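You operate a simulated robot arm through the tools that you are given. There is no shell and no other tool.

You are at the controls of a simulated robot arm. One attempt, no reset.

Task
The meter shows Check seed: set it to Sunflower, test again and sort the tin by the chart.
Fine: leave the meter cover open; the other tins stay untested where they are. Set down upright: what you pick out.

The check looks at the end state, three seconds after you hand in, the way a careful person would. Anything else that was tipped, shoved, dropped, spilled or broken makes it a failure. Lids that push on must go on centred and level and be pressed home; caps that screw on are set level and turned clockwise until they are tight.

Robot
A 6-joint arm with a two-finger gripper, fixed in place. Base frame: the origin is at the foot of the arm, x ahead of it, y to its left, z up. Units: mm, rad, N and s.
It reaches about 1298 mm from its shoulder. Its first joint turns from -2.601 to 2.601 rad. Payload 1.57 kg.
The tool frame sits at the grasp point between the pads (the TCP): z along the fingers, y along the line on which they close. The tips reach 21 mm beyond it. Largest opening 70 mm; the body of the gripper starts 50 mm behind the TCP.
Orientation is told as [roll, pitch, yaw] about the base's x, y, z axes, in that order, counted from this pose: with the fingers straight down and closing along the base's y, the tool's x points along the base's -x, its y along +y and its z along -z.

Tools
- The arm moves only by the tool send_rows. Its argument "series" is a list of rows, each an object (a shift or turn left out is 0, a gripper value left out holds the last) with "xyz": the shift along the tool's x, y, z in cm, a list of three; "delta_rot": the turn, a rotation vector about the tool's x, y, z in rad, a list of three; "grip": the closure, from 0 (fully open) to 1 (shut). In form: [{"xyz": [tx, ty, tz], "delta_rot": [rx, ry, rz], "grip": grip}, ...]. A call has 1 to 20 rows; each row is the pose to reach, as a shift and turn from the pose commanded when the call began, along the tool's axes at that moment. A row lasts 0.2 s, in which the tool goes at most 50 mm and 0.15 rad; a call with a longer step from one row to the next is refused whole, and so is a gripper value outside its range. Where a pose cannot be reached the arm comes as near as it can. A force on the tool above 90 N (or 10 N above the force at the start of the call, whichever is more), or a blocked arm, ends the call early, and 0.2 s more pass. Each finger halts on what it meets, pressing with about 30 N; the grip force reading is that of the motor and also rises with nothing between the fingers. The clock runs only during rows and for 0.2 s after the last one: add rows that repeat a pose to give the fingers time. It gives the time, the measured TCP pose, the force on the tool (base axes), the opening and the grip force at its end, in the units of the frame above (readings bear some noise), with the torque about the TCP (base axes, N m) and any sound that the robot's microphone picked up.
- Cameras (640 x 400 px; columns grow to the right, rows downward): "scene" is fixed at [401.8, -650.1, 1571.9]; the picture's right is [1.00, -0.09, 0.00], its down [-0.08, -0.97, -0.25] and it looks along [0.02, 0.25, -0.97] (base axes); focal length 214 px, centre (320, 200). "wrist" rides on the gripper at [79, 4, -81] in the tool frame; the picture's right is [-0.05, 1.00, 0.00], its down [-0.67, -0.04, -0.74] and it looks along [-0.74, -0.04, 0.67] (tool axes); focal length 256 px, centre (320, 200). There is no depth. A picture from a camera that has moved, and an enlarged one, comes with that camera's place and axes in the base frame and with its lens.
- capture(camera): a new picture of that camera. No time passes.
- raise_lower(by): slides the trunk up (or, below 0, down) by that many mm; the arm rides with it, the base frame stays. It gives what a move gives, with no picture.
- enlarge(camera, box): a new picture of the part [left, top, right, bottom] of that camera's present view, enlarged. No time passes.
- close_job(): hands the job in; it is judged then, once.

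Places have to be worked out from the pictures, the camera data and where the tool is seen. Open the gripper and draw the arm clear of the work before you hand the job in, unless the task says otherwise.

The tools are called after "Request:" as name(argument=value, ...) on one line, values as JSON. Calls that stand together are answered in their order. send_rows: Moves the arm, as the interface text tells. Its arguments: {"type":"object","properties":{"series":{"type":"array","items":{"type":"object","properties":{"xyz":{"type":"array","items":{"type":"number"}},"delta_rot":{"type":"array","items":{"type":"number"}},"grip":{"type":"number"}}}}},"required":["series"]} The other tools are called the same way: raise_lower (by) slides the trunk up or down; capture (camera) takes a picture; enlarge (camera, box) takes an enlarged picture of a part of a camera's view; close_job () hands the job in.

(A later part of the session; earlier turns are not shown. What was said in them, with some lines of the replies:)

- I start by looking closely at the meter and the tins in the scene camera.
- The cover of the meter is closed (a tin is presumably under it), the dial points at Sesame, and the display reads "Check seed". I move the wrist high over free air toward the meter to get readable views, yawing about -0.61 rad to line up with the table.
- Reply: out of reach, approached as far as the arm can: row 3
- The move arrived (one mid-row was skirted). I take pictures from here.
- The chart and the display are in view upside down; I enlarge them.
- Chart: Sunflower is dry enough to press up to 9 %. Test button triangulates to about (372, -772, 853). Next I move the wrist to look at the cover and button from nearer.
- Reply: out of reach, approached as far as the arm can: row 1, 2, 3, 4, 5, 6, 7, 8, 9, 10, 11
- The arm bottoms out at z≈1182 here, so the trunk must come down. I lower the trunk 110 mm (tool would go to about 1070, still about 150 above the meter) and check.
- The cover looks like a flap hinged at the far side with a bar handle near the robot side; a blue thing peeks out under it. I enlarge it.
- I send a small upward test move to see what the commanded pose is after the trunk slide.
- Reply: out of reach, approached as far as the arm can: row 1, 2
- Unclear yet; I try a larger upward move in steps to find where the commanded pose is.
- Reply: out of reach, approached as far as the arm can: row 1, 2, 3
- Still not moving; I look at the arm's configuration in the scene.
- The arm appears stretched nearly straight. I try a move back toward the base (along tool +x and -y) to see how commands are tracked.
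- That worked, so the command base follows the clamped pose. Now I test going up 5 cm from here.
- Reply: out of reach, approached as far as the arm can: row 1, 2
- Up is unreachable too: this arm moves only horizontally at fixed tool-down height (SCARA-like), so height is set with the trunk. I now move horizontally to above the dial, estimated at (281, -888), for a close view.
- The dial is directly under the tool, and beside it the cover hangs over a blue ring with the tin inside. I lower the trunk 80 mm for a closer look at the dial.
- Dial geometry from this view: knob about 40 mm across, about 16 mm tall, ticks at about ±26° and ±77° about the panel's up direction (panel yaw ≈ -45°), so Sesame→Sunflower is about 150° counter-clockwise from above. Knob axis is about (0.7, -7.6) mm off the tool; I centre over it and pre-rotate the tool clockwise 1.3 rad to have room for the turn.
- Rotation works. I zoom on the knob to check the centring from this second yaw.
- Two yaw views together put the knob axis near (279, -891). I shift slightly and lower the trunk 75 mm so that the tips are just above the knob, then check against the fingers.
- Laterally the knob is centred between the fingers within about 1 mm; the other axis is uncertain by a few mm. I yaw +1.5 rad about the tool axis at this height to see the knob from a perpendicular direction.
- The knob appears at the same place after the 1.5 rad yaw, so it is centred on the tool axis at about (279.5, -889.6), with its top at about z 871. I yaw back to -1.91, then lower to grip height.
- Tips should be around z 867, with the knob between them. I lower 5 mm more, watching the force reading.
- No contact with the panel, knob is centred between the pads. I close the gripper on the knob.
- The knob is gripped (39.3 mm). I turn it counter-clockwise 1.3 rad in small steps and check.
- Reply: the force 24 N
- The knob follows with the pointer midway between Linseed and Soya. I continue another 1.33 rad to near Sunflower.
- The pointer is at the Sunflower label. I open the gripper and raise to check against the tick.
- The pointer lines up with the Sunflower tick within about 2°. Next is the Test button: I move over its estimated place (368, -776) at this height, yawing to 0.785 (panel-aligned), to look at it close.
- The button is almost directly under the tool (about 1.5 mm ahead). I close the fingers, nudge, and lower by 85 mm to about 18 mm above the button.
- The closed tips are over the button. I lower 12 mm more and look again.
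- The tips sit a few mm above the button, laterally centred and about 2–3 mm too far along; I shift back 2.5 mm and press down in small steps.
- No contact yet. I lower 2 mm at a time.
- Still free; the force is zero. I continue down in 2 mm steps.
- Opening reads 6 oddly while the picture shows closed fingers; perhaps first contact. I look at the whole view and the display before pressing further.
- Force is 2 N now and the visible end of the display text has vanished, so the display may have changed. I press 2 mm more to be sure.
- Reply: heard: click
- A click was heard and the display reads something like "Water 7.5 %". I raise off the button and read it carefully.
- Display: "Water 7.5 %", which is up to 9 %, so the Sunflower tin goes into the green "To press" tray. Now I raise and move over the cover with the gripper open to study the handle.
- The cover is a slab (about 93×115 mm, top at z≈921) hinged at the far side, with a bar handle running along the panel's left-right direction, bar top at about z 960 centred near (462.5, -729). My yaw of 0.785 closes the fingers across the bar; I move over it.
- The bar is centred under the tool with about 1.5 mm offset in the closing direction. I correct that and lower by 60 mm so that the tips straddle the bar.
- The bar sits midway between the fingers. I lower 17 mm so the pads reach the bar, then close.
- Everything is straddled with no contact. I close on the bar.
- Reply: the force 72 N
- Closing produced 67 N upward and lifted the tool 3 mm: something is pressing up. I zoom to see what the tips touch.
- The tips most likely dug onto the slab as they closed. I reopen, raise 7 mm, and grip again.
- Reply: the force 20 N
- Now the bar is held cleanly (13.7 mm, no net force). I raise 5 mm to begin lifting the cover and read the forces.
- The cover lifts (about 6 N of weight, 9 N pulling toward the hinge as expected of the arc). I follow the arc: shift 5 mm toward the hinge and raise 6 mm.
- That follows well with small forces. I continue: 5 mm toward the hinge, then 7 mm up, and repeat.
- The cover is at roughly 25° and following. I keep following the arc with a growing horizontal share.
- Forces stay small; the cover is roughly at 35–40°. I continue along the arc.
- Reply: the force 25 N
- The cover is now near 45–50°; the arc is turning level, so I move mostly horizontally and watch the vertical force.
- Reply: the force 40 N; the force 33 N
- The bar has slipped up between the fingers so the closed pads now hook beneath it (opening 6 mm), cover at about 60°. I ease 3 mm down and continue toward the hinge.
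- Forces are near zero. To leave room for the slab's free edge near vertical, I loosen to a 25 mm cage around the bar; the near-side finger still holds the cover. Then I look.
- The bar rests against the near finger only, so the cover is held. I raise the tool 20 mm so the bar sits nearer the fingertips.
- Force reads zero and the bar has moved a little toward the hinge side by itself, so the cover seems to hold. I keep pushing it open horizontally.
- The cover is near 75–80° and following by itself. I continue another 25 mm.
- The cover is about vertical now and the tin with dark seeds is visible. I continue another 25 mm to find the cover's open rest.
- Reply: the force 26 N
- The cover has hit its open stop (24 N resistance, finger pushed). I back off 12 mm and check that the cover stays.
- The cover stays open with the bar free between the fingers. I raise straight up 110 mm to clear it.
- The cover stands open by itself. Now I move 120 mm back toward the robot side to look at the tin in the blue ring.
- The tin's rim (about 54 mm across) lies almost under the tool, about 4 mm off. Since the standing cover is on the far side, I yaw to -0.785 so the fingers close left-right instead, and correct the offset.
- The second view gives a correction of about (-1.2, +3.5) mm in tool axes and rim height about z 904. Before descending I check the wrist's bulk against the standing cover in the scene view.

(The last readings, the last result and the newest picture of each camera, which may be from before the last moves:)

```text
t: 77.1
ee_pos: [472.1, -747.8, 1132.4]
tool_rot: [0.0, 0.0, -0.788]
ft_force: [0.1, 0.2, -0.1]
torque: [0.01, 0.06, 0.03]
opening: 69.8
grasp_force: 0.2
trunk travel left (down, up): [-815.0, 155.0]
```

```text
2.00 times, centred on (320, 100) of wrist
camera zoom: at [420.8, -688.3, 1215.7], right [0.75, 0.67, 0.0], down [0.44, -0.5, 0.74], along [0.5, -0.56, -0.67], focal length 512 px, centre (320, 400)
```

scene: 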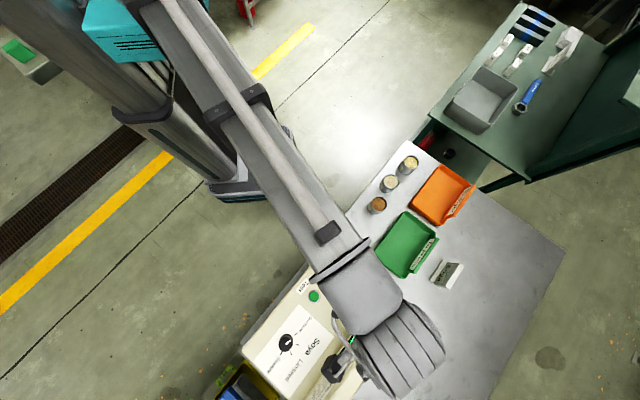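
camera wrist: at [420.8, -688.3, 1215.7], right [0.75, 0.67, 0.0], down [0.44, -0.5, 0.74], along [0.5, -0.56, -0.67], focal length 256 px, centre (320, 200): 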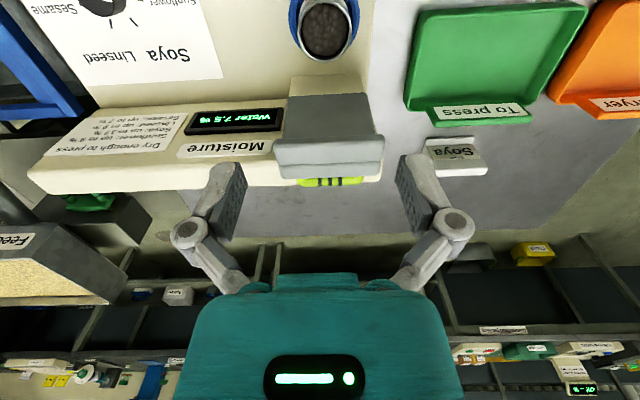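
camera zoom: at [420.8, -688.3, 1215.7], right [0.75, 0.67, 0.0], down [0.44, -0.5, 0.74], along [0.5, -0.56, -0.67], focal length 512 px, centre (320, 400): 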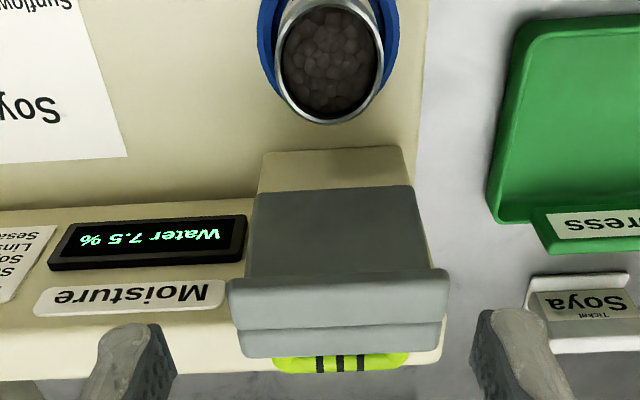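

The wrist elbow sits about 200 mm above the TCP, so gripping the tin near its rim keeps it above the standing cover. I apply the centring correction and lower to TCP≈1010 for a closer check.

Request:
send_rows(series=[{"xyz": [-0.12, 0.345, 0], "grip": 0}, {"xyz": [-0.12, 0.345, 0], "grip": 0}])

Request:
raise_lower(by=-123)

Request:
capture(camera="wrist")

Request:
enlarge(camera="wrist", box=[200, 0, 440, 200])

```text
t: 77.7
ee_pos: [474.3, -745.8, 1132.9]
tool_rot: [0.0, 0.001, -0.787]
ft_force: [-0.7, -0.1, -0.3]
torque: [-0.01, -0.02, 0.01]
opening: 69.9
grasp_force: 0.0
trunk travel left (down, up): [-815.0, 155.0]
```

```text
t: 79.2
ee_pos: [474.8, -745.3, 1011.2]
tool_rot: [0.0, 0.0, -0.786]
ft_force: [0.5, 0.2, -0.6]
torque: [-0.02, 0.01, -0.04]
opening: 70.0
grasp_force: 0.0
trunk travel left (down, up): [-692.0, 278.0]
```

```text
taken
camera wrist: at [423.5, -686.1, 1092.8], right [0.74, 0.67, 0.0], down [0.45, -0.5, 0.74], along [0.5, -0.55, -0.67], focal length 256 px, centre (320, 200)
```

wrist: 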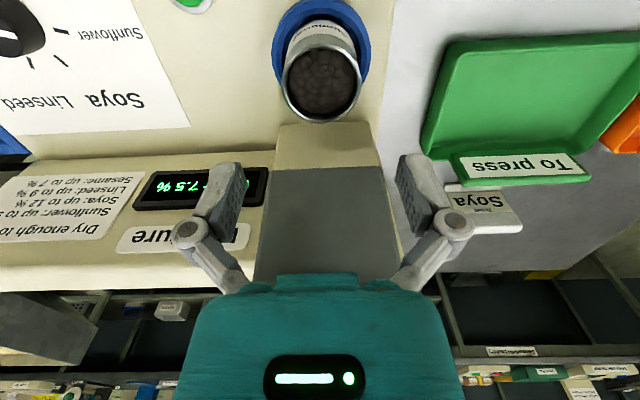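

```text
2.00 times, centred on (320, 100) of wrist
camera zoom: at [423.5, -686.1, 1092.8], right [0.74, 0.67, 0.0], down [0.45, -0.5, 0.74], along [0.5, -0.55, -0.67], focal length 512 px, centre (320, 400)
```

zoom: 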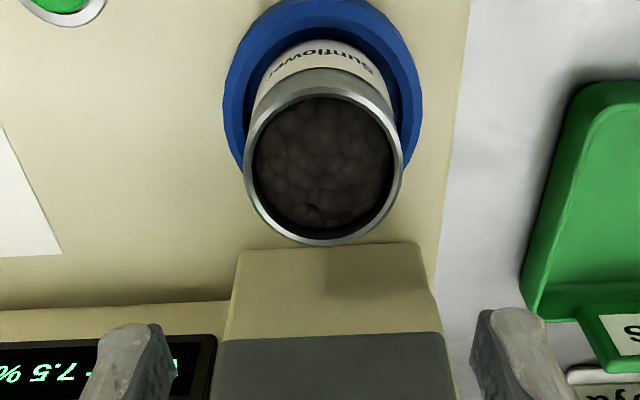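

The tin is centred between the fingers laterally. I lower 45 mm further, keeping the tips above the rim, and check again.

Request:
raise_lower(by=-45)

Request:
capture(camera="wrist")

Request:
enlarge(camera="wrist", box=[200, 20, 440, 220])

```text
t: 79.9
ee_pos: [467.0, -736.7, 985.7]
tool_rot: [-0.002, -0.009, -0.789]
ft_force: [-17.2, 17.1, 79.3]
torque: [-3.18, -3.42, -0.01]
opening: 70.0
grasp_force: 0.1
trunk travel left (down, up): [-656.0, 314.0]
stopped: the force on the tool passed its limit at 104 N (the readings are from after the stop); the commanded pose is now the measured one
```

```text
taken
camera wrist: at [414.6, -676.8, 1065.7], right [0.75, 0.67, 0.0], down [0.44, -0.49, 0.75], along [0.5, -0.56, -0.66], focal length 256 px, centre (320, 200)
```

wrist: 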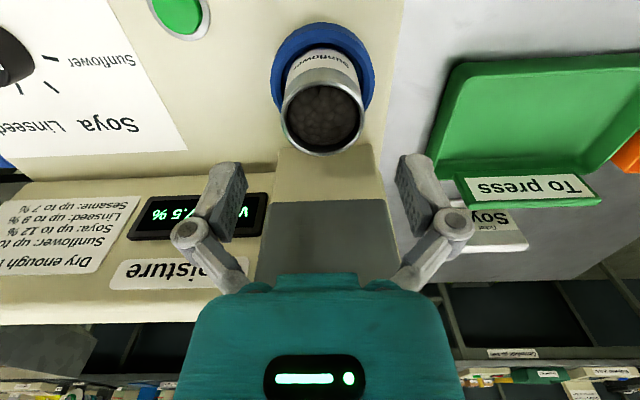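

```text
2.00 times, centred on (320, 120) of wrist
camera zoom: at [414.6, -676.8, 1065.7], right [0.75, 0.67, 0.0], down [0.44, -0.49, 0.75], along [0.5, -0.56, -0.66], focal length 512 px, centre (320, 360)
```

zoom: 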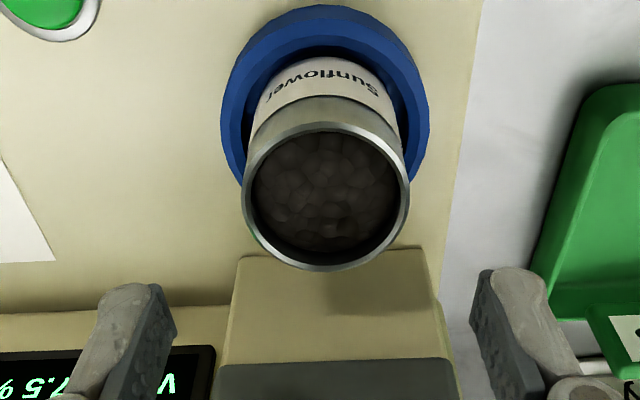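

The gripper body hit the standing cover's edge at TCP≈986 and the move stopped; the tin was not touched. I raise 70 mm to free it, then plan to lean the tool toward the robot side.

Request:
raise_lower(by=70)

Request:
capture(camera="wrist")

Request:
enlarge(camera="scene", box=[280, 210, 480, 400])

```text
t: 81.0
ee_pos: [473.4, -744.2, 1045.7]
tool_rot: [0.0, -0.001, -0.788]
ft_force: [0.7, -0.1, 0.6]
torque: [0.03, -0.02, 0.01]
opening: 70.1
grasp_force: 0.0
trunk travel left (down, up): [-726.0, 244.0]
```

```text
taken
camera wrist: at [421.6, -685.0, 1127.3], right [0.75, 0.67, 0.0], down [0.44, -0.5, 0.75], along [0.5, -0.56, -0.67], focal length 256 px, centre (320, 200)
```

wrist: 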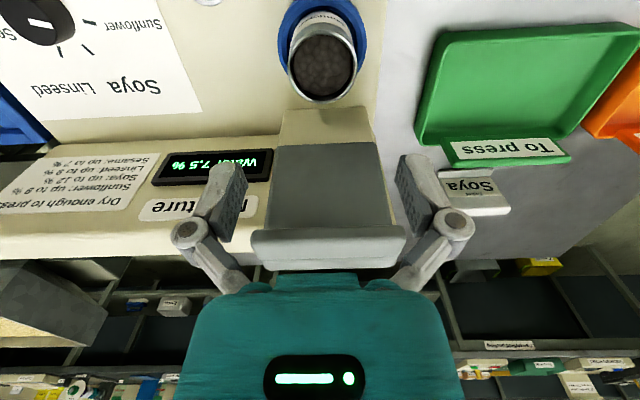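

```text
2.11 times, centred on (380, 305) of scene
camera zoom: at [401.8, -650.1, 1571.9], right [1.0, -0.09, 0.0], down [-0.08, -0.97, -0.25], along [0.02, 0.25, -0.97], focal length 452 px, centre (194, -21)
```

zoom: 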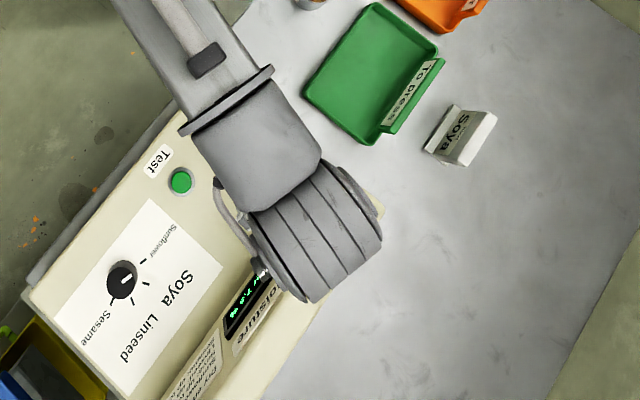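

The cover still stands and forces are zero. I lean the tool's top toward the robot by 0.3 rad about the closing axis.

Request:
send_rows(series=[{"delta_rot": [0, -0.1, 0]}, {"delta_rot": [0, -0.2, 0]}, {"delta_rot": [0, -0.3, 0]}, {"delta_rot": [0, -0.3, 0]}])

Request:
capture(camera="wrist")

Request:
enlarge(camera="scene", box=[280, 210, 480, 400])

```text
t: 82.0
ee_pos: [473.0, -744.9, 1053.0]
tool_rot: [0.001, -0.303, -0.787]
ft_force: [-0.1, -0.1, 0.4]
torque: [0.03, 0.02, -0.01]
opening: 69.9
grasp_force: 0.0
out of reach, approached as far as the arm can: row 2, 3, 4
trunk travel left (down, up): [-726.0, 244.0]
```

```text
taken
camera wrist: at [406.7, -670.6, 1108.6], right [0.74, 0.67, 0.02], down [0.27, -0.32, 0.91], along [0.61, -0.67, -0.42], focal length 256 px, centre (320, 200)
```

wrist: 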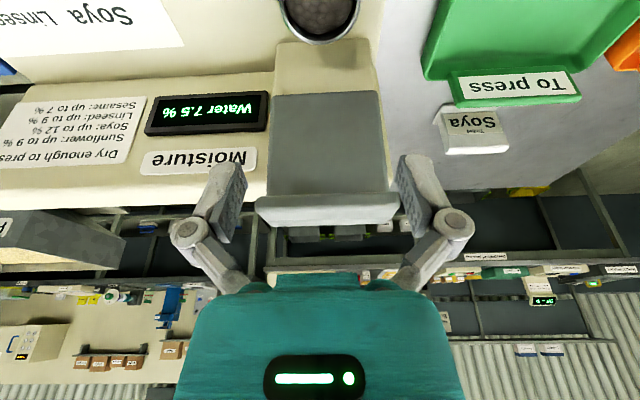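

```text
2.11 times, centred on (380, 305) of scene
camera zoom: at [401.8, -650.1, 1571.9], right [1.0, -0.09, 0.0], down [-0.08, -0.97, -0.25], along [0.02, 0.25, -0.97], focal length 452 px, centre (194, -21)
```

zoom: 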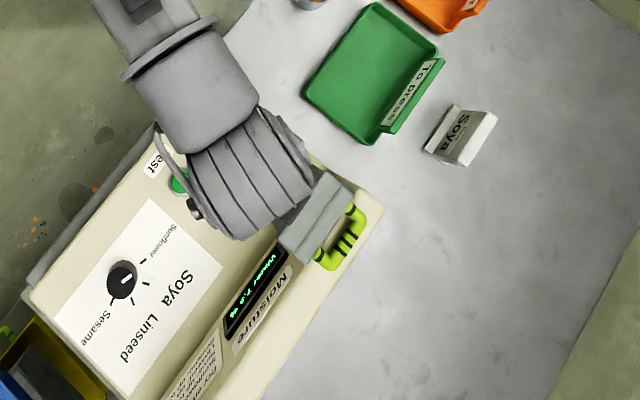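

Tilted by 0.3 rad, with the TCP now at z 1053. I lower 95 mm in this lean, which should pass the cover edge, and check.

Request:
raise_lower(by=-50)

Request:
raise_lower(by=-45)

Request:
capture(camera="wrist")

Request:
enlarge(camera="wrist", box=[200, 0, 440, 200])

```text
t: 82.9
ee_pos: [472.9, -744.7, 1003.4]
tool_rot: [0.0, -0.301, -0.788]
ft_force: [-0.6, -0.9, 0.0]
torque: [0.0, 0.02, 0.0]
opening: 70.3
grasp_force: 0.1
trunk travel left (down, up): [-676.0, 294.0]
```

```text
t: 83.8
ee_pos: [473.2, -744.1, 958.8]
tool_rot: [0.0, -0.299, -0.787]
ft_force: [0.2, 0.0, 0.7]
torque: [0.01, -0.02, 0.02]
opening: 70.0
grasp_force: 0.0
trunk travel left (down, up): [-631.0, 339.0]
```

```text
taken
camera wrist: at [406.7, -670.4, 1013.7], right [0.74, 0.67, 0.02], down [0.27, -0.32, 0.91], along [0.61, -0.67, -0.42], focal length 256 px, centre (320, 200)
```

wrist: 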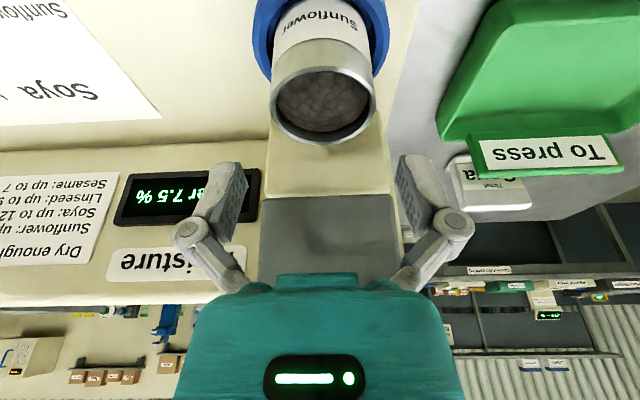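

```text
2.00 times, centred on (320, 100) of wrist
camera zoom: at [406.7, -670.4, 1013.7], right [0.74, 0.67, 0.02], down [0.27, -0.32, 0.91], along [0.61, -0.67, -0.42], focal length 512 px, centre (320, 400)
```

zoom: 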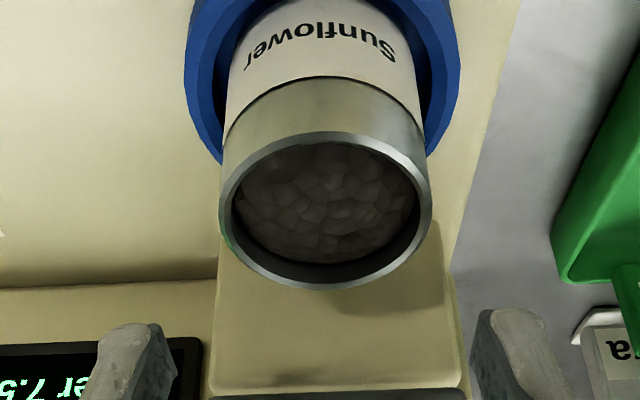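

No contact; rim appears at about z 911, diameter about 56 mm, about 1.2 mm off sideways. I correct that and lower in steps to straddle the tin.

Request:
send_rows(series=[{"xyz": [0, 0.12, 0]}, {"xyz": [0, 0.12, 0]}])

Request:
raise_lower(by=-24)

Request:
capture(camera="wrist")

Request:
enlarge(camera="wrist", box=[180, 20, 460, 240])

```text
t: 84.4
ee_pos: [473.7, -742.7, 957.8]
tool_rot: [0.0, -0.302, -0.786]
ft_force: [0.9, -1.2, -1.3]
torque: [-0.02, -0.01, 0.03]
opening: 70.0
grasp_force: 0.0
trunk travel left (down, up): [-631.0, 339.0]
```

```text
t: 85.1
ee_pos: [474.9, -742.6, 934.6]
tool_rot: [0.0, -0.3, -0.787]
ft_force: [0.3, 0.8, -0.3]
torque: [0.0, -0.03, -0.02]
opening: 70.2
grasp_force: 0.0
trunk travel left (down, up): [-607.0, 363.0]
```

```text
taken
camera wrist: at [407.8, -669.4, 989.6], right [0.74, 0.67, 0.02], down [0.27, -0.32, 0.91], along [0.61, -0.67, -0.42], focal length 256 px, centre (320, 200)
```

wrist: 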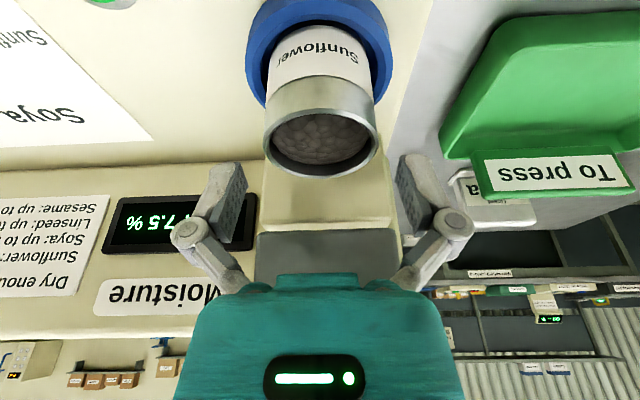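

```text
1.82 times, centred on (320, 130) of wrist
camera zoom: at [407.8, -669.4, 989.6], right [0.74, 0.67, 0.02], down [0.27, -0.32, 0.91], along [0.61, -0.67, -0.42], focal length 465 px, centre (320, 327)
```

zoom: 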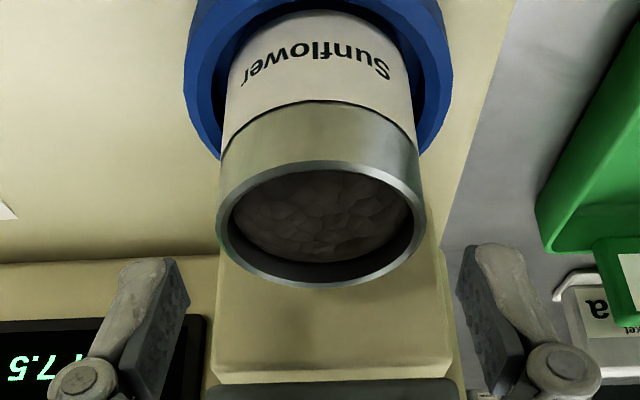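

Well centred. I lower 32 mm more, in two steps, to TCP≈902 with the tips beside the tin above the blue ring.

Request:
raise_lower(by=-20)

Request:
raise_lower(by=-12)

Request:
enlarge(camera="wrist", box=[160, 20, 480, 260])

```text
t: 85.8
ee_pos: [473.9, -745.1, 914.6]
tool_rot: [-0.001, -0.301, -0.788]
ft_force: [0.5, 0.3, 0.3]
torque: [0.0, 0.01, 0.01]
opening: 69.8
grasp_force: 0.1
trunk travel left (down, up): [-587.0, 383.0]
```

```text
t: 86.4
ee_pos: [474.0, -744.3, 903.0]
tool_rot: [0.0, -0.299, -0.788]
ft_force: [0.2, 0.3, -0.3]
torque: [-0.01, 0.03, 0.0]
opening: 69.9
grasp_force: 0.0
trunk travel left (down, up): [-575.0, 395.0]
```

```text
1.67 times, centred on (320, 140) of wrist
camera zoom: at [407.8, -669.4, 957.6], right [0.74, 0.67, 0.02], down [0.27, -0.32, 0.91], along [0.61, -0.67, -0.42], focal length 427 px, centre (320, 300)
```

zoom: 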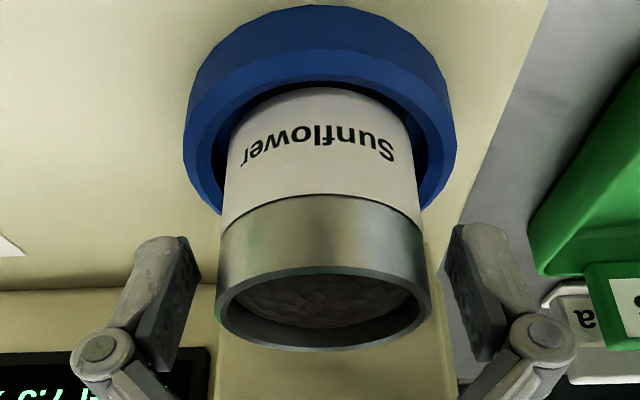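

The tips straddle the tin below the rim, clear of the ring. I lower 4 mm more and close the gripper.

Request:
raise_lower(by=-4)

Request:
send_rows(series=[{"grip": 1}, {"grip": 1}, {"grip": 1}, {"grip": 1}, {"grip": 1}])

Request:
enlarge(camera="wrist", box=[160, 20, 480, 260])

```text
t: 86.9
ee_pos: [473.3, -745.0, 897.7]
tool_rot: [0.0, -0.301, -0.788]
ft_force: [0.4, 0.3, 0.2]
torque: [0.0, -0.01, 0.0]
opening: 69.9
grasp_force: 0.0
trunk travel left (down, up): [-571.0, 399.0]
```

```text
t: 88.1
ee_pos: [473.6, -742.6, 898.8]
tool_rot: [0.001, -0.301, -0.788]
ft_force: [1.0, 0.1, 4.1]
torque: [0.01, -0.03, 0.03]
opening: 55.1
grasp_force: 30.1
trunk travel left (down, up): [-571.0, 399.0]
```

```text
1.67 times, centred on (320, 140) of wrist
camera zoom: at [407.7, -669.2, 954.0], right [0.74, 0.67, 0.02], down [0.27, -0.32, 0.91], along [0.61, -0.67, -0.42], focal length 427 px, centre (320, 300)
```

zoom: 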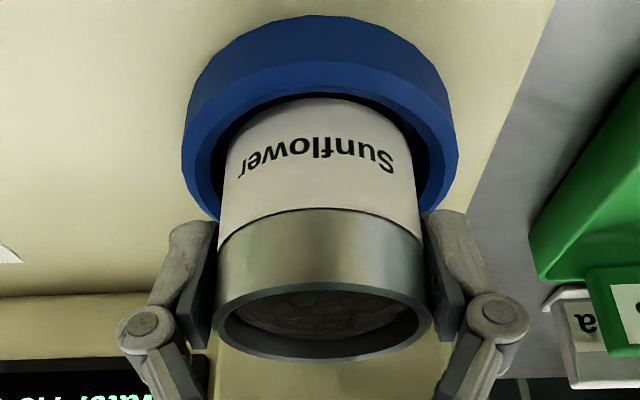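

The tin is gripped (55.1 mm, 30 N). I lift 10 mm and check, then continue up.

Request:
raise_lower(by=10)

Request:
enlarge(camera="wrist", box=[160, 20, 480, 260])

```text
t: 88.7
ee_pos: [474.3, -743.4, 908.6]
tool_rot: [-0.002, -0.3, -0.787]
ft_force: [0.5, 0.2, 0.2]
torque: [0.03, 0.03, -0.02]
opening: 56.2
grasp_force: 0.2
trunk travel left (down, up): [-581.0, 389.0]
```

```text
1.67 times, centred on (320, 140) of wrist
camera zoom: at [407.9, -669.5, 963.7], right [0.74, 0.67, 0.02], down [0.27, -0.32, 0.91], along [0.61, -0.67, -0.42], focal length 427 px, centre (320, 300)
```

zoom: 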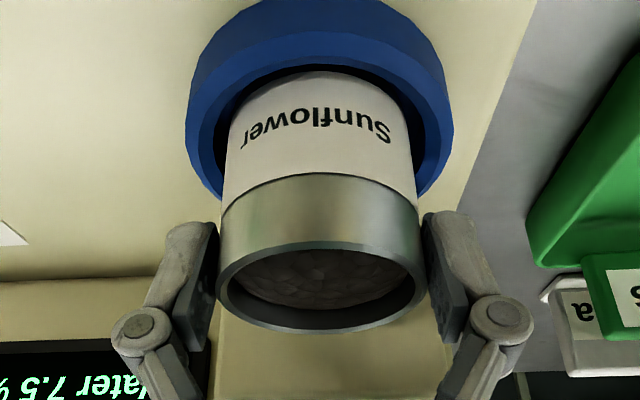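

After the lift the grip force reads 0.2 N and the tin stayed down: the grip let go. I re-close with explicit rows and read.

Request:
send_rows(series=[{"grip": 1}, {"grip": 1}, {"grip": 1}, {"grip": 1}])

Request:
enlarge(camera="wrist", box=[160, 20, 480, 260])

```text
t: 89.7
ee_pos: [473.9, -742.3, 908.8]
tool_rot: [-0.001, -0.299, -0.787]
ft_force: [-0.2, 0.0, 3.8]
torque: [-0.01, 0.05, 0.01]
opening: 55.1
grasp_force: 30.1
trunk travel left (down, up): [-581.0, 389.0]
```

```text
1.67 times, centred on (320, 140) of wrist
camera zoom: at [407.6, -669.2, 964.0], right [0.74, 0.67, 0.02], down [0.27, -0.32, 0.91], along [0.61, -0.67, -0.42], focal length 427 px, centre (320, 300)
```

zoom: 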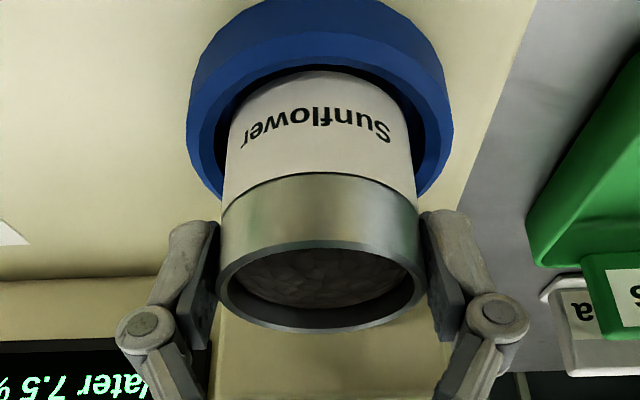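

The grip is back at 30 N. I raise just 2 mm to see whether the grip holds this time.

Request:
raise_lower(by=2)

```text
t: 90.2
ee_pos: [475.4, -743.4, 910.2]
tool_rot: [0.0, -0.3, -0.788]
ft_force: [-0.8, 0.4, 0.4]
torque: [0.01, -0.04, 0.03]
opening: 55.0
grasp_force: 30.3
trunk travel left (down, up): [-583.0, 387.0]
```

Grip held at 30 N. I raise 4 mm more and look at the tin relative to the ring.

Request:
raise_lower(by=4)

Request:
enlarge(camera="wrist", box=[160, 20, 480, 260])

```text
t: 90.7
ee_pos: [474.2, -743.1, 914.9]
tool_rot: [0.001, -0.3, -0.786]
ft_force: [0.4, 0.0, -1.1]
torque: [-0.02, -0.02, -0.01]
opening: 54.8
grasp_force: 30.6
trunk travel left (down, up): [-587.0, 383.0]
```

```text
1.67 times, centred on (320, 140) of wrist
camera zoom: at [407.9, -669.6, 969.6], right [0.74, 0.67, 0.02], down [0.27, -0.32, 0.91], along [0.61, -0.67, -0.42], focal length 427 px, centre (320, 300)
```

zoom: 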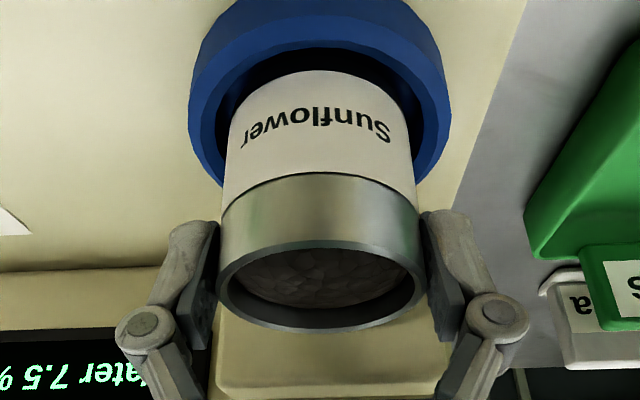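

The tin rises with the gripper now. While it is still low in its seat, I test a 10 mm lift to see if the grip is dependable.

Request:
raise_lower(by=10)

Request:
enlarge(camera="wrist", box=[160, 20, 480, 260])

```text
t: 91.3
ee_pos: [473.6, -743.1, 924.5]
tool_rot: [-0.001, -0.3, -0.786]
ft_force: [-0.6, 0.5, -1.6]
torque: [0.0, -0.01, -0.01]
opening: 55.0
grasp_force: 29.7
trunk travel left (down, up): [-597.0, 373.0]
```

```text
1.67 times, centred on (320, 140) of wrist
camera zoom: at [407.9, -669.6, 979.6], right [0.74, 0.67, 0.02], down [0.27, -0.32, 0.91], along [0.61, -0.67, -0.42], focal length 427 px, centre (320, 300)
```

zoom: 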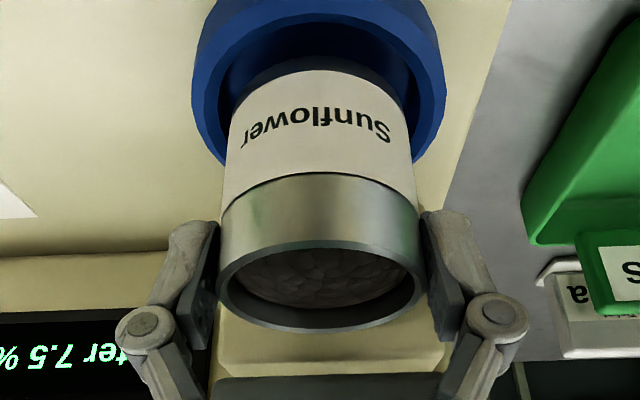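

Holding steady. I raise further in 20 mm steps, checking the grip.

Request:
raise_lower(by=15)

Request:
raise_lower(by=20)

Request:
capture(camera="wrist")

```text
t: 92.0
ee_pos: [474.5, -742.8, 939.1]
tool_rot: [0.0, -0.302, -0.789]
ft_force: [0.0, 0.2, -1.2]
torque: [0.01, 0.01, -0.01]
opening: 55.0
grasp_force: 30.4
trunk travel left (down, up): [-612.0, 358.0]
```

```text
t: 92.6
ee_pos: [474.8, -742.9, 959.3]
tool_rot: [-0.002, -0.302, -0.787]
ft_force: [-0.5, -0.6, -0.8]
torque: [-0.02, 0.0, -0.02]
opening: 55.0
grasp_force: 29.5
trunk travel left (down, up): [-632.0, 338.0]
```

```text
taken
camera wrist: at [408.0, -669.6, 1014.6], right [0.74, 0.67, 0.02], down [0.27, -0.32, 0.91], along [0.61, -0.67, -0.42], focal length 256 px, centre (320, 200)
```

wrist: 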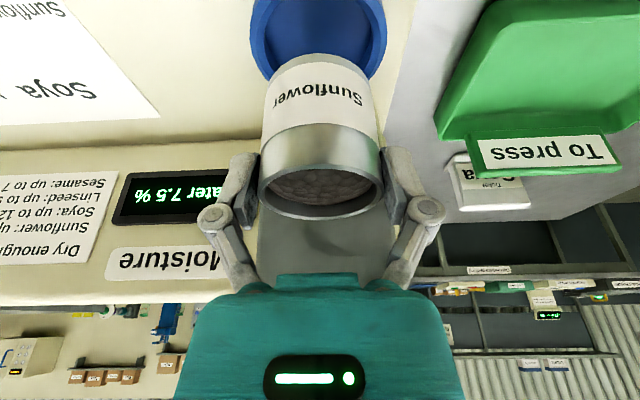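

The tin hangs upright, its bottom around z 911, clear of the ring. I raise 35 mm more, then slide sideways (+l) 130 mm away from the cover, slowly.

Request:
raise_lower(by=35)

Request:
send_rows(series=[{"xyz": [0, 1.0, 0], "grip": 1}, {"xyz": [0, 2.5, 0], "grip": 1}, {"xyz": [0, 4.5, 0], "grip": 1}, {"xyz": [0, 6.5, 0], "grip": 1}, {"xyz": [0, 8.5, 0], "grip": 1}, {"xyz": [0, 10.5, 0], "grip": 1}, {"xyz": [0, 12.0, 0], "grip": 1}, {"xyz": [0, 13.0, 0], "grip": 1}, {"xyz": [0, 13.0, 0], "grip": 1}])

Request:
capture(camera="wrist")

Request:
capture(camera="scene")

```text
t: 93.4
ee_pos: [474.5, -743.6, 994.6]
tool_rot: [-0.001, -0.299, -0.788]
ft_force: [-0.6, -0.1, -1.3]
torque: [-0.02, -0.02, 0.01]
opening: 55.1
grasp_force: 30.0
trunk travel left (down, up): [-667.0, 303.0]
```

```text
t: 95.4
ee_pos: [566.5, -650.6, 994.8]
tool_rot: [0.001, -0.302, -0.786]
ft_force: [-0.1, 1.3, -0.5]
torque: [0.04, -0.02, -0.04]
opening: 54.8
grasp_force: 30.0
trunk travel left (down, up): [-667.0, 303.0]
```

```text
taken
camera wrist: at [499.9, -577.5, 1049.6], right [0.74, 0.67, 0.02], down [0.27, -0.32, 0.91], along [0.61, -0.67, -0.42], focal length 256 px, centre (320, 200)
```

wrist: 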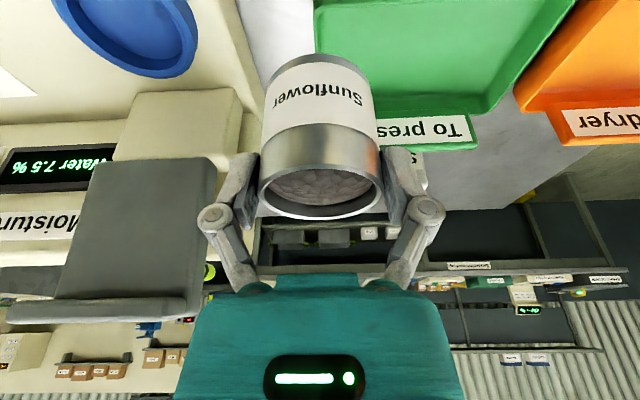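

```text
taken
```

scene: 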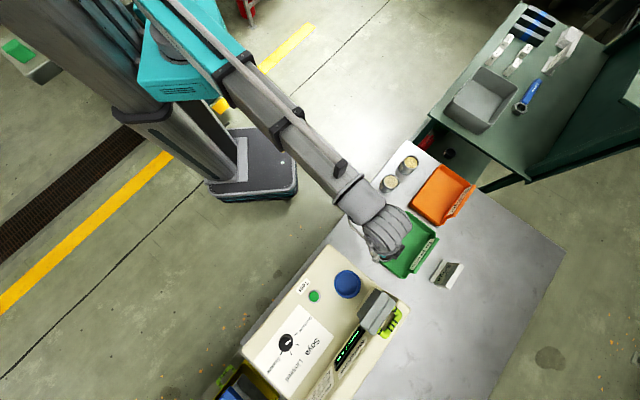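

The tin hangs well. The green tray spans about f 872–1005, l −52–126 (table axes), centre near (690, -638). I move over its middle at this height.

Request:
send_rows(series=[{"xyz": [-0.716, 0.965, 0.222], "grip": 1}, {"xyz": [-1.79, 2.41, 0.555], "grip": 1}, {"xyz": [-3.22, 4.34, 1.0], "grip": 1}, {"xyz": [-4.65, 6.27, 1.443], "grip": 1}, {"xyz": [-5.73, 7.72, 1.776], "grip": 1}, {"xyz": [-6.8, 9.17, 2.11], "grip": 1}, {"xyz": [-7.16, 9.65, 2.22], "grip": 1}, {"xyz": [-7.16, 9.65, 2.22], "grip": 1}])

Request:
capture(camera="wrist")

Request:
capture(camera="scene")

```text
t: 97.2
ee_pos: [688.2, -636.3, 994.3]
tool_rot: [0.0, -0.301, -0.787]
ft_force: [0.9, -0.1, -0.8]
torque: [-0.03, 0.01, 0.0]
opening: 54.9
grasp_force: 30.1
trunk travel left (down, up): [-667.0, 303.0]
```

```text
taken
camera wrist: at [622.0, -562.7, 1049.6], right [0.74, 0.67, 0.02], down [0.27, -0.32, 0.91], along [0.61, -0.67, -0.42], focal length 256 px, centre (320, 200)
```

wrist: 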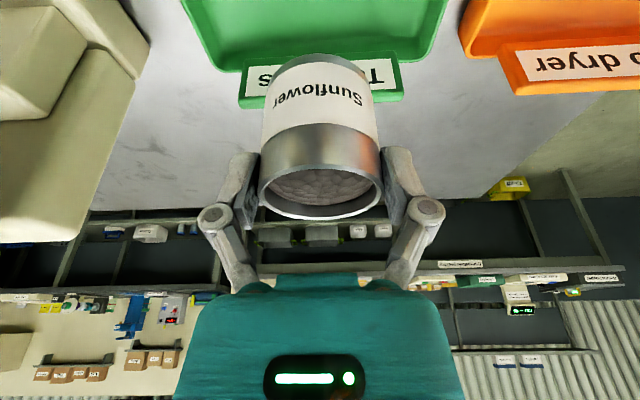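

```text
taken
```

scene: 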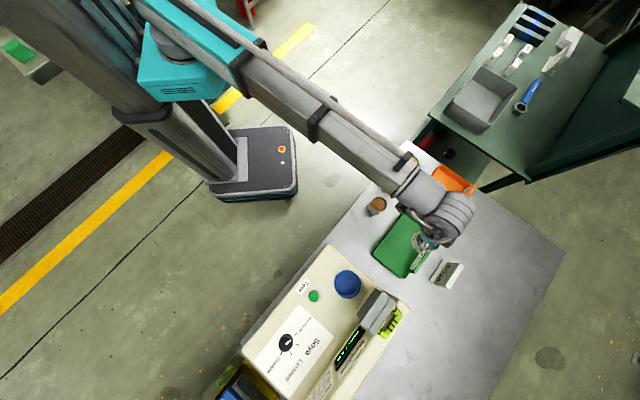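

The tin hangs over the middle of the green tray with ample room to all walls. I lower in stages.

Request:
raise_lower(by=-50)

Request:
raise_lower(by=-45)

Request:
capture(camera="wrist")

Request:
enlarge(camera="scene", box=[340, 150, 500, 300])

```text
t: 98.1
ee_pos: [688.5, -636.6, 944.8]
tool_rot: [-0.001, -0.299, -0.787]
ft_force: [0.0, 0.3, -0.6]
torque: [-0.02, -0.02, -0.02]
opening: 54.9
grasp_force: 30.4
trunk travel left (down, up): [-617.0, 353.0]
```

```text
t: 99.0
ee_pos: [688.7, -636.5, 898.6]
tool_rot: [0.0, -0.299, -0.788]
ft_force: [0.0, -1.0, -1.2]
torque: [0.01, -0.07, -0.02]
opening: 54.9
grasp_force: 30.2
trunk travel left (down, up): [-572.0, 398.0]
```

```text
taken
camera wrist: at [621.8, -562.7, 954.6], right [0.74, 0.67, 0.02], down [0.27, -0.32, 0.91], along [0.61, -0.67, -0.42], focal length 256 px, centre (320, 200)
```

wrist: 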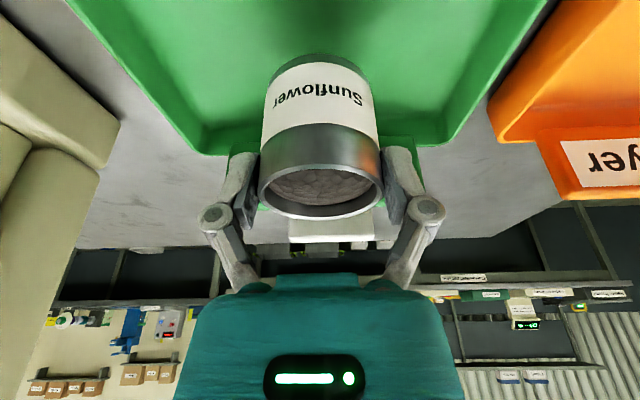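

```text
2.67 times, centred on (420, 225) of scene
camera zoom: at [401.8, -650.1, 1571.9], right [1.0, -0.09, 0.0], down [-0.08, -0.97, -0.25], along [0.02, 0.25, -0.97], focal length 572 px, centre (53, 133)
```

zoom: 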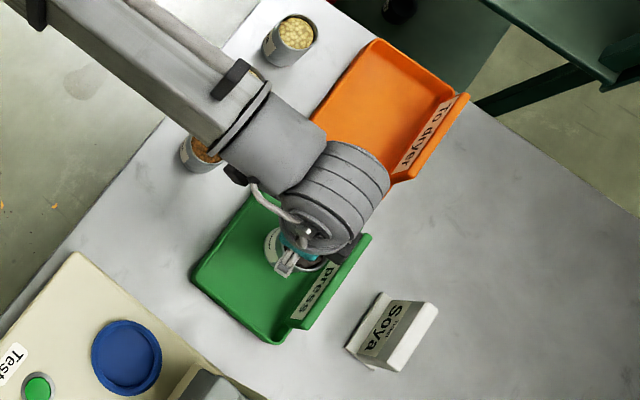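

Centered above the tray floor with clear margins. I lower 22 mm, then in small steps until contact.

Request:
raise_lower(by=-22)

Request:
raise_lower(by=-5)

Request:
capture(camera="wrist")

```text
t: 99.7
ee_pos: [687.9, -636.8, 877.1]
tool_rot: [0.002, -0.301, -0.788]
ft_force: [-0.2, -1.2, -0.8]
torque: [-0.04, 0.01, -0.02]
opening: 54.7
grasp_force: 30.2
trunk travel left (down, up): [-550.0, 420.0]
```

```text
t: 100.2
ee_pos: [687.8, -636.0, 871.4]
tool_rot: [-0.001, -0.3, -0.787]
ft_force: [-0.6, 0.5, -1.1]
torque: [0.01, -0.01, -0.01]
opening: 55.0
grasp_force: 30.1
trunk travel left (down, up): [-545.0, 425.0]
```

```text
taken
camera wrist: at [621.8, -562.7, 927.6], right [0.74, 0.67, 0.02], down [0.27, -0.32, 0.91], along [0.61, -0.67, -0.42], focal length 256 px, centre (320, 200)
```

wrist: 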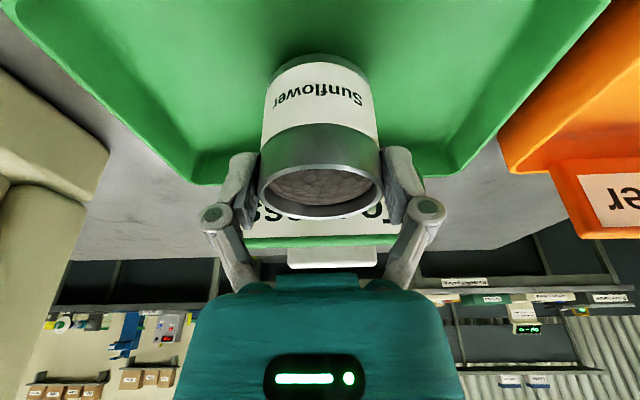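

No contact yet. I continue with 3 mm steps watching the vertical force.

Request:
raise_lower(by=-3)

Request:
raise_lower(by=-3)

Request:
enlarge(camera="wrist", box=[220, 20, 420, 240])

```text
t: 100.8
ee_pos: [687.8, -636.2, 870.1]
tool_rot: [0.001, -0.301, -0.786]
ft_force: [1.2, -0.5, -0.6]
torque: [-0.02, 0.0, 0.0]
opening: 54.9
grasp_force: 30.5
trunk travel left (down, up): [-542.0, 428.0]
```

```text
t: 101.3
ee_pos: [687.9, -637.7, 866.9]
tool_rot: [0.0, -0.301, -0.785]
ft_force: [-0.3, 0.3, -0.9]
torque: [0.0, 0.0, 0.03]
opening: 54.8
grasp_force: 29.9
trunk travel left (down, up): [-539.0, 431.0]
```

```text
1.82 times, centred on (320, 130) of wrist
camera zoom: at [621.8, -562.7, 921.6], right [0.74, 0.67, 0.02], down [0.27, -0.32, 0.91], along [0.61, -0.67, -0.42], focal length 465 px, centre (320, 327)
```

zoom: 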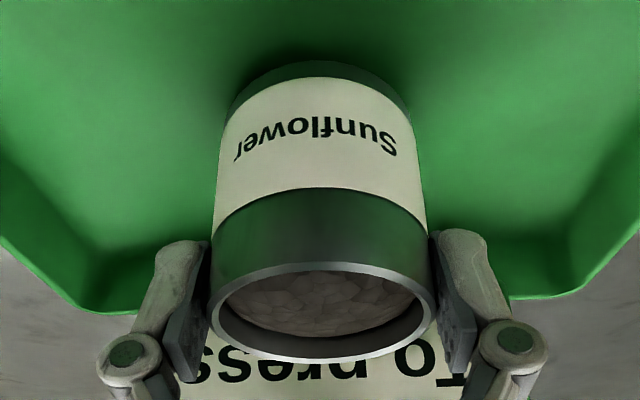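

Still hanging free (weight about -1 N). I continue in 2 mm steps.

Request:
raise_lower(by=-2)

Request:
raise_lower(by=-2)

Request:
raise_lower(by=-2)

```text
t: 101.8
ee_pos: [688.8, -636.6, 863.3]
tool_rot: [0.0, -0.3, -0.788]
ft_force: [-0.2, -1.1, -1.1]
torque: [0.01, -0.03, 0.0]
opening: 54.8
grasp_force: 29.7
trunk travel left (down, up): [-537.0, 433.0]
```

```text
t: 102.3
ee_pos: [688.6, -637.5, 862.7]
tool_rot: [0.0, -0.3, -0.787]
ft_force: [-1.1, -0.2, -0.4]
torque: [-0.01, -0.01, 0.0]
opening: 54.9
grasp_force: 30.3
trunk travel left (down, up): [-535.0, 435.0]
```

```text
t: 102.8
ee_pos: [689.0, -636.3, 860.4]
tool_rot: [-0.001, -0.301, -0.786]
ft_force: [-0.7, 0.0, -0.9]
torque: [0.01, 0.0, -0.03]
opening: 55.1
grasp_force: 29.6
trunk travel left (down, up): [-533.0, 437.0]
```

Request:
enlarge(camera="wrist", box=[220, 20, 420, 240])

Request:
raise_lower(by=-2)

Request:
raise_lower(by=-2)

```text
1.82 times, centred on (320, 130) of wrist
camera zoom: at [621.8, -562.7, 915.6], right [0.74, 0.67, 0.02], down [0.27, -0.32, 0.91], along [0.61, -0.67, -0.42], focal length 465 px, centre (320, 327)
```

zoom: 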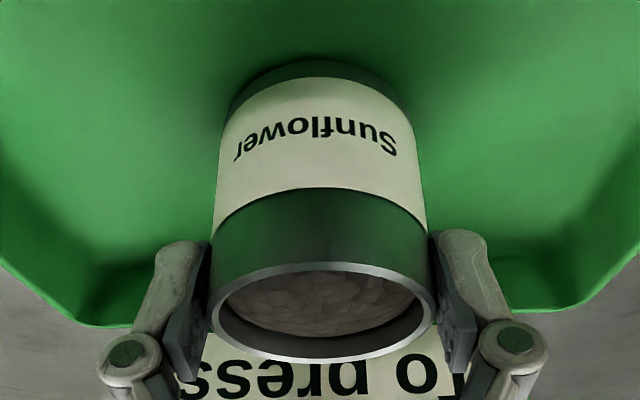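

```text
t: 103.3
ee_pos: [687.6, -637.7, 859.4]
tool_rot: [0.001, -0.302, -0.79]
ft_force: [4.0, -2.3, 15.2]
torque: [-0.1, -0.1, -0.02]
opening: 55.1
grasp_force: 30.4
trunk travel left (down, up): [-531.0, 439.0]
```

```text
t: 103.9
ee_pos: [687.3, -636.9, 858.0]
tool_rot: [0.0, -0.302, -0.787]
ft_force: [3.7, -3.9, 20.5]
torque: [-0.15, -0.19, 0.02]
opening: 54.8
grasp_force: 30.4
trunk travel left (down, up): [-529.0, 441.0]
```

Contact: 15 then 20 N upward, so the tin stands on the tray floor. I open the gripper gently.

Request:
send_rows(series=[{"grip": 0.18}, {"grip": 0.15}, {"grip": 0.1}, {"grip": 0.0}, {"grip": 0.0}, {"grip": 0.0}])

Request:
capture(camera="wrist")

```text
t: 105.3
ee_pos: [688.4, -637.3, 856.5]
tool_rot: [-0.002, -0.3, -0.787]
ft_force: [0.1, -0.3, 0.5]
torque: [0.03, 0.0, -0.01]
opening: 69.8
grasp_force: 0.1
trunk travel left (down, up): [-529.0, 441.0]
```

```text
taken
camera wrist: at [621.8, -562.7, 911.6], right [0.74, 0.67, 0.02], down [0.27, -0.32, 0.91], along [0.61, -0.67, -0.42], focal length 256 px, centre (320, 200)
```

wrist: 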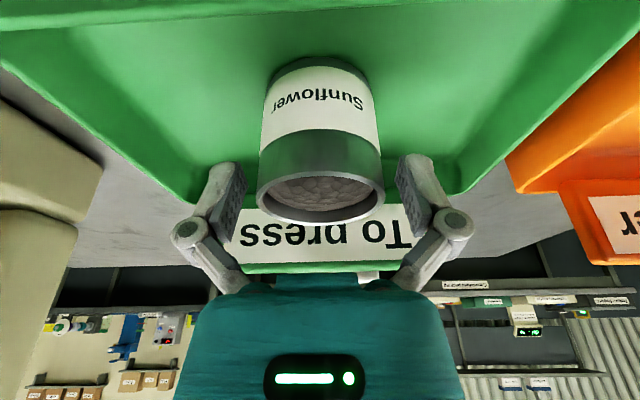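

The tin stands free and upright in the green tray, fingers clear on both sides. I raise straight up.

Request:
raise_lower(by=40)

Request:
raise_lower(by=180)

Request:
capture(camera="wrist")

Request:
enlarge(camera="scene", box=[240, 150, 500, 400])

```text
t: 106.1
ee_pos: [688.0, -637.1, 896.6]
tool_rot: [0.0, -0.301, -0.787]
ft_force: [0.8, -0.5, -0.6]
torque: [0.0, 0.01, -0.01]
opening: 70.1
grasp_force: 0.1
trunk travel left (down, up): [-569.0, 401.0]
```

```text
t: 108.1
ee_pos: [687.8, -636.8, 1076.8]
tool_rot: [0.002, -0.301, -0.787]
ft_force: [0.1, -0.1, -0.8]
torque: [-0.05, 0.03, 0.0]
opening: 70.3
grasp_force: 0.1
trunk travel left (down, up): [-749.0, 221.0]
```

```text
taken
camera wrist: at [621.9, -562.8, 1131.5], right [0.74, 0.67, 0.02], down [0.27, -0.32, 0.91], along [0.61, -0.67, -0.42], focal length 256 px, centre (320, 200)
```

wrist: 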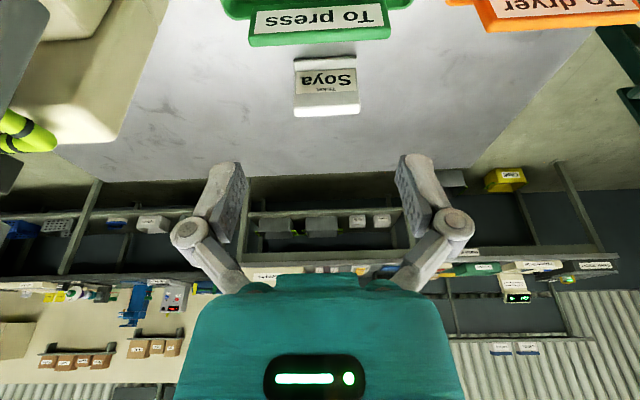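

```text
1.60 times, centred on (370, 275) of scene
camera zoom: at [401.8, -650.1, 1571.9], right [1.0, -0.09, 0.0], down [-0.08, -0.97, -0.25], along [0.02, 0.25, -0.97], focal length 343 px, centre (240, 80)
```

zoom: 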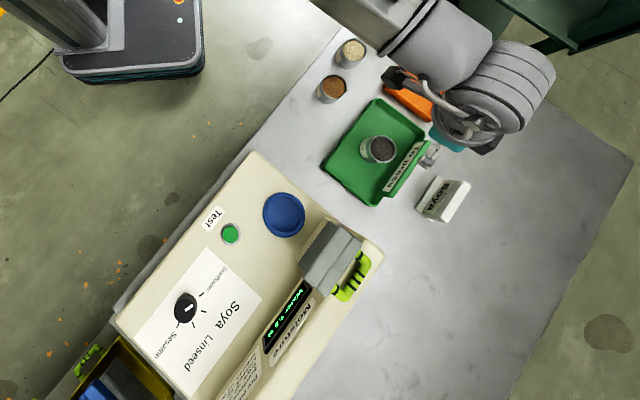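

The tin stands upright in the "To press" tray; cover open, other tins untouched. I raise the trunk and withdraw the arm toward the start position, untilting on the way.

Request:
raise_lower(by=105)

Request:
send_rows(series=[{"delta_rot": [0, 0.1, 0]}, {"delta_rot": [0, 0.2, 0]}, {"delta_rot": [0, 0.3, 0]}, {"delta_rot": [0, 0.3, 0]}])

```text
t: 109.5
ee_pos: [688.8, -636.8, 1181.2]
tool_rot: [0.0, -0.301, -0.788]
ft_force: [-0.1, 0.0, 0.3]
torque: [0.0, -0.01, 0.01]
opening: 70.0
grasp_force: 0.0
trunk travel left (down, up): [-854.0, 116.0]
```

```text
t: 110.5
ee_pos: [689.4, -636.9, 1173.9]
tool_rot: [-0.001, 0.002, -0.789]
ft_force: [-0.3, -0.3, -0.3]
torque: [-0.01, -0.02, -0.02]
opening: 69.9
grasp_force: 0.1
out of reach, approached as far as the arm can: row 1, 2, 3, 4
trunk travel left (down, up): [-854.0, 116.0]
```

The tool is vertical again at z≈1174. I back it off about 300 mm toward the robot, away from the table.

Request:
send_rows(series=[{"xyz": [4.0, 0.2, 0]}, {"xyz": [8.0, 0.4, 0]}, {"xyz": [12.0, 0.5, 0]}, {"xyz": [16.0, 0.7, 0]}, {"xyz": [20.0, 0.9, 0]}, {"xyz": [24.0, 1.1, 0]}, {"xyz": [28.0, 1.2, 0]}, {"xyz": [30.0, 1.3, 0]}, {"xyz": [30.0, 1.3, 0]}])

Request:
capture(camera="scene")

Request:
enlarge(camera="scene", box=[230, 260, 410, 400])

Request:
enlarge(camera="scene", box=[350, 140, 490, 290])

```text
t: 112.5
ee_pos: [484.9, -414.7, 1173.3]
tool_rot: [0.0, 0.001, -0.786]
ft_force: [0.3, 0.5, 0.0]
torque: [0.04, -0.02, 0.0]
opening: 70.3
grasp_force: 0.1
trunk travel left (down, up): [-854.0, 116.0]
```

```text
taken
```

scene: 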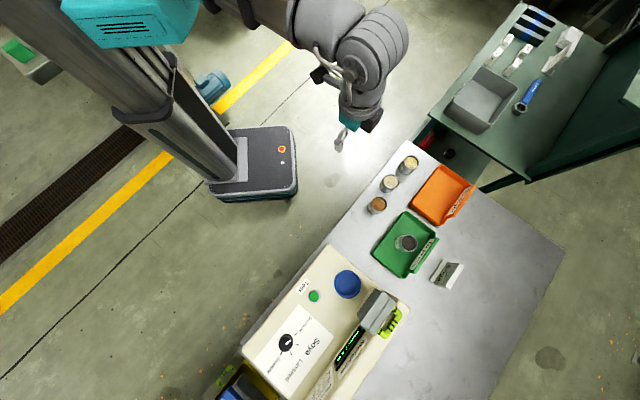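

```text
2.86 times, centred on (320, 330) of scene
camera zoom: at [401.8, -650.1, 1571.9], right [1.0, -0.09, 0.0], down [-0.08, -0.97, -0.25], along [0.02, 0.25, -0.97], focal length 613 px, centre (320, -171)
```

zoom: 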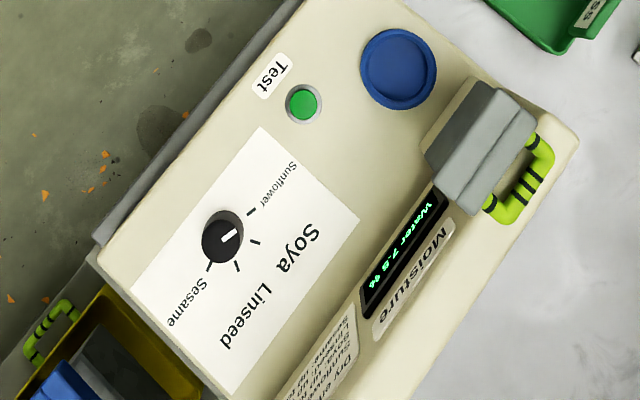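

```text
2.67 times, centred on (420, 215) of scene
camera zoom: at [401.8, -650.1, 1571.9], right [1.0, -0.09, 0.0], down [-0.08, -0.97, -0.25], along [0.02, 0.25, -0.97], focal length 572 px, centre (53, 160)
```

zoom: 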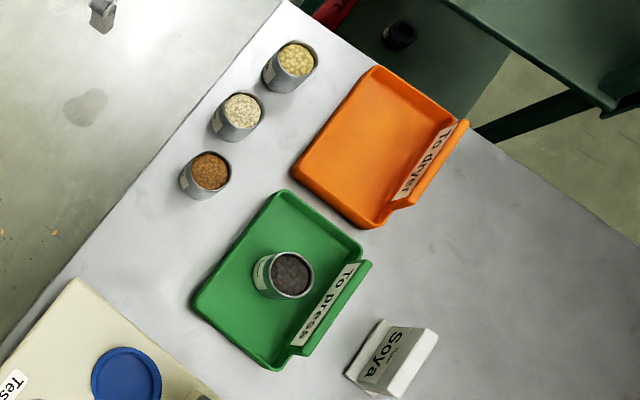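

The dial points at Sunflower, the display reads "Water 7.5 %", the Sunflower tin stands upright in "To press", the other tins, trays and ticket are where they were, and the arm is clear with the gripper open. I hand in.

Request:
close_job()

```text
The job is handed in.
```

I set the dial to Sunflower and pressed Test again. The meter now reads "Water 7.5 %". The chart allows sunflower up to 9 % for pressing, so I put the Sunflower tin upright in the green "To press" tray.

- **Cover:** I left the meter cover open.
- **Other tins:** The linseed, sesame and soya tins were not touched. Neither were the orange tray and the Soya ticket.
- **Contact with the cover:** On my first approach to the tin, the gripper pressed against the open cover at about 104 N before the arm stopped. The cover stayed open and the tin was not hit. I then leaned the tool away from the cover to reach the tin.
- **Grip slip:** On the first 10 mm lift the grip let go and the tin stayed in its seat. The second grip held all the way to the tray.

In the last pictures the dial mark lines up with the Sunflower tick. The arm is clear of the table with the gripper open.
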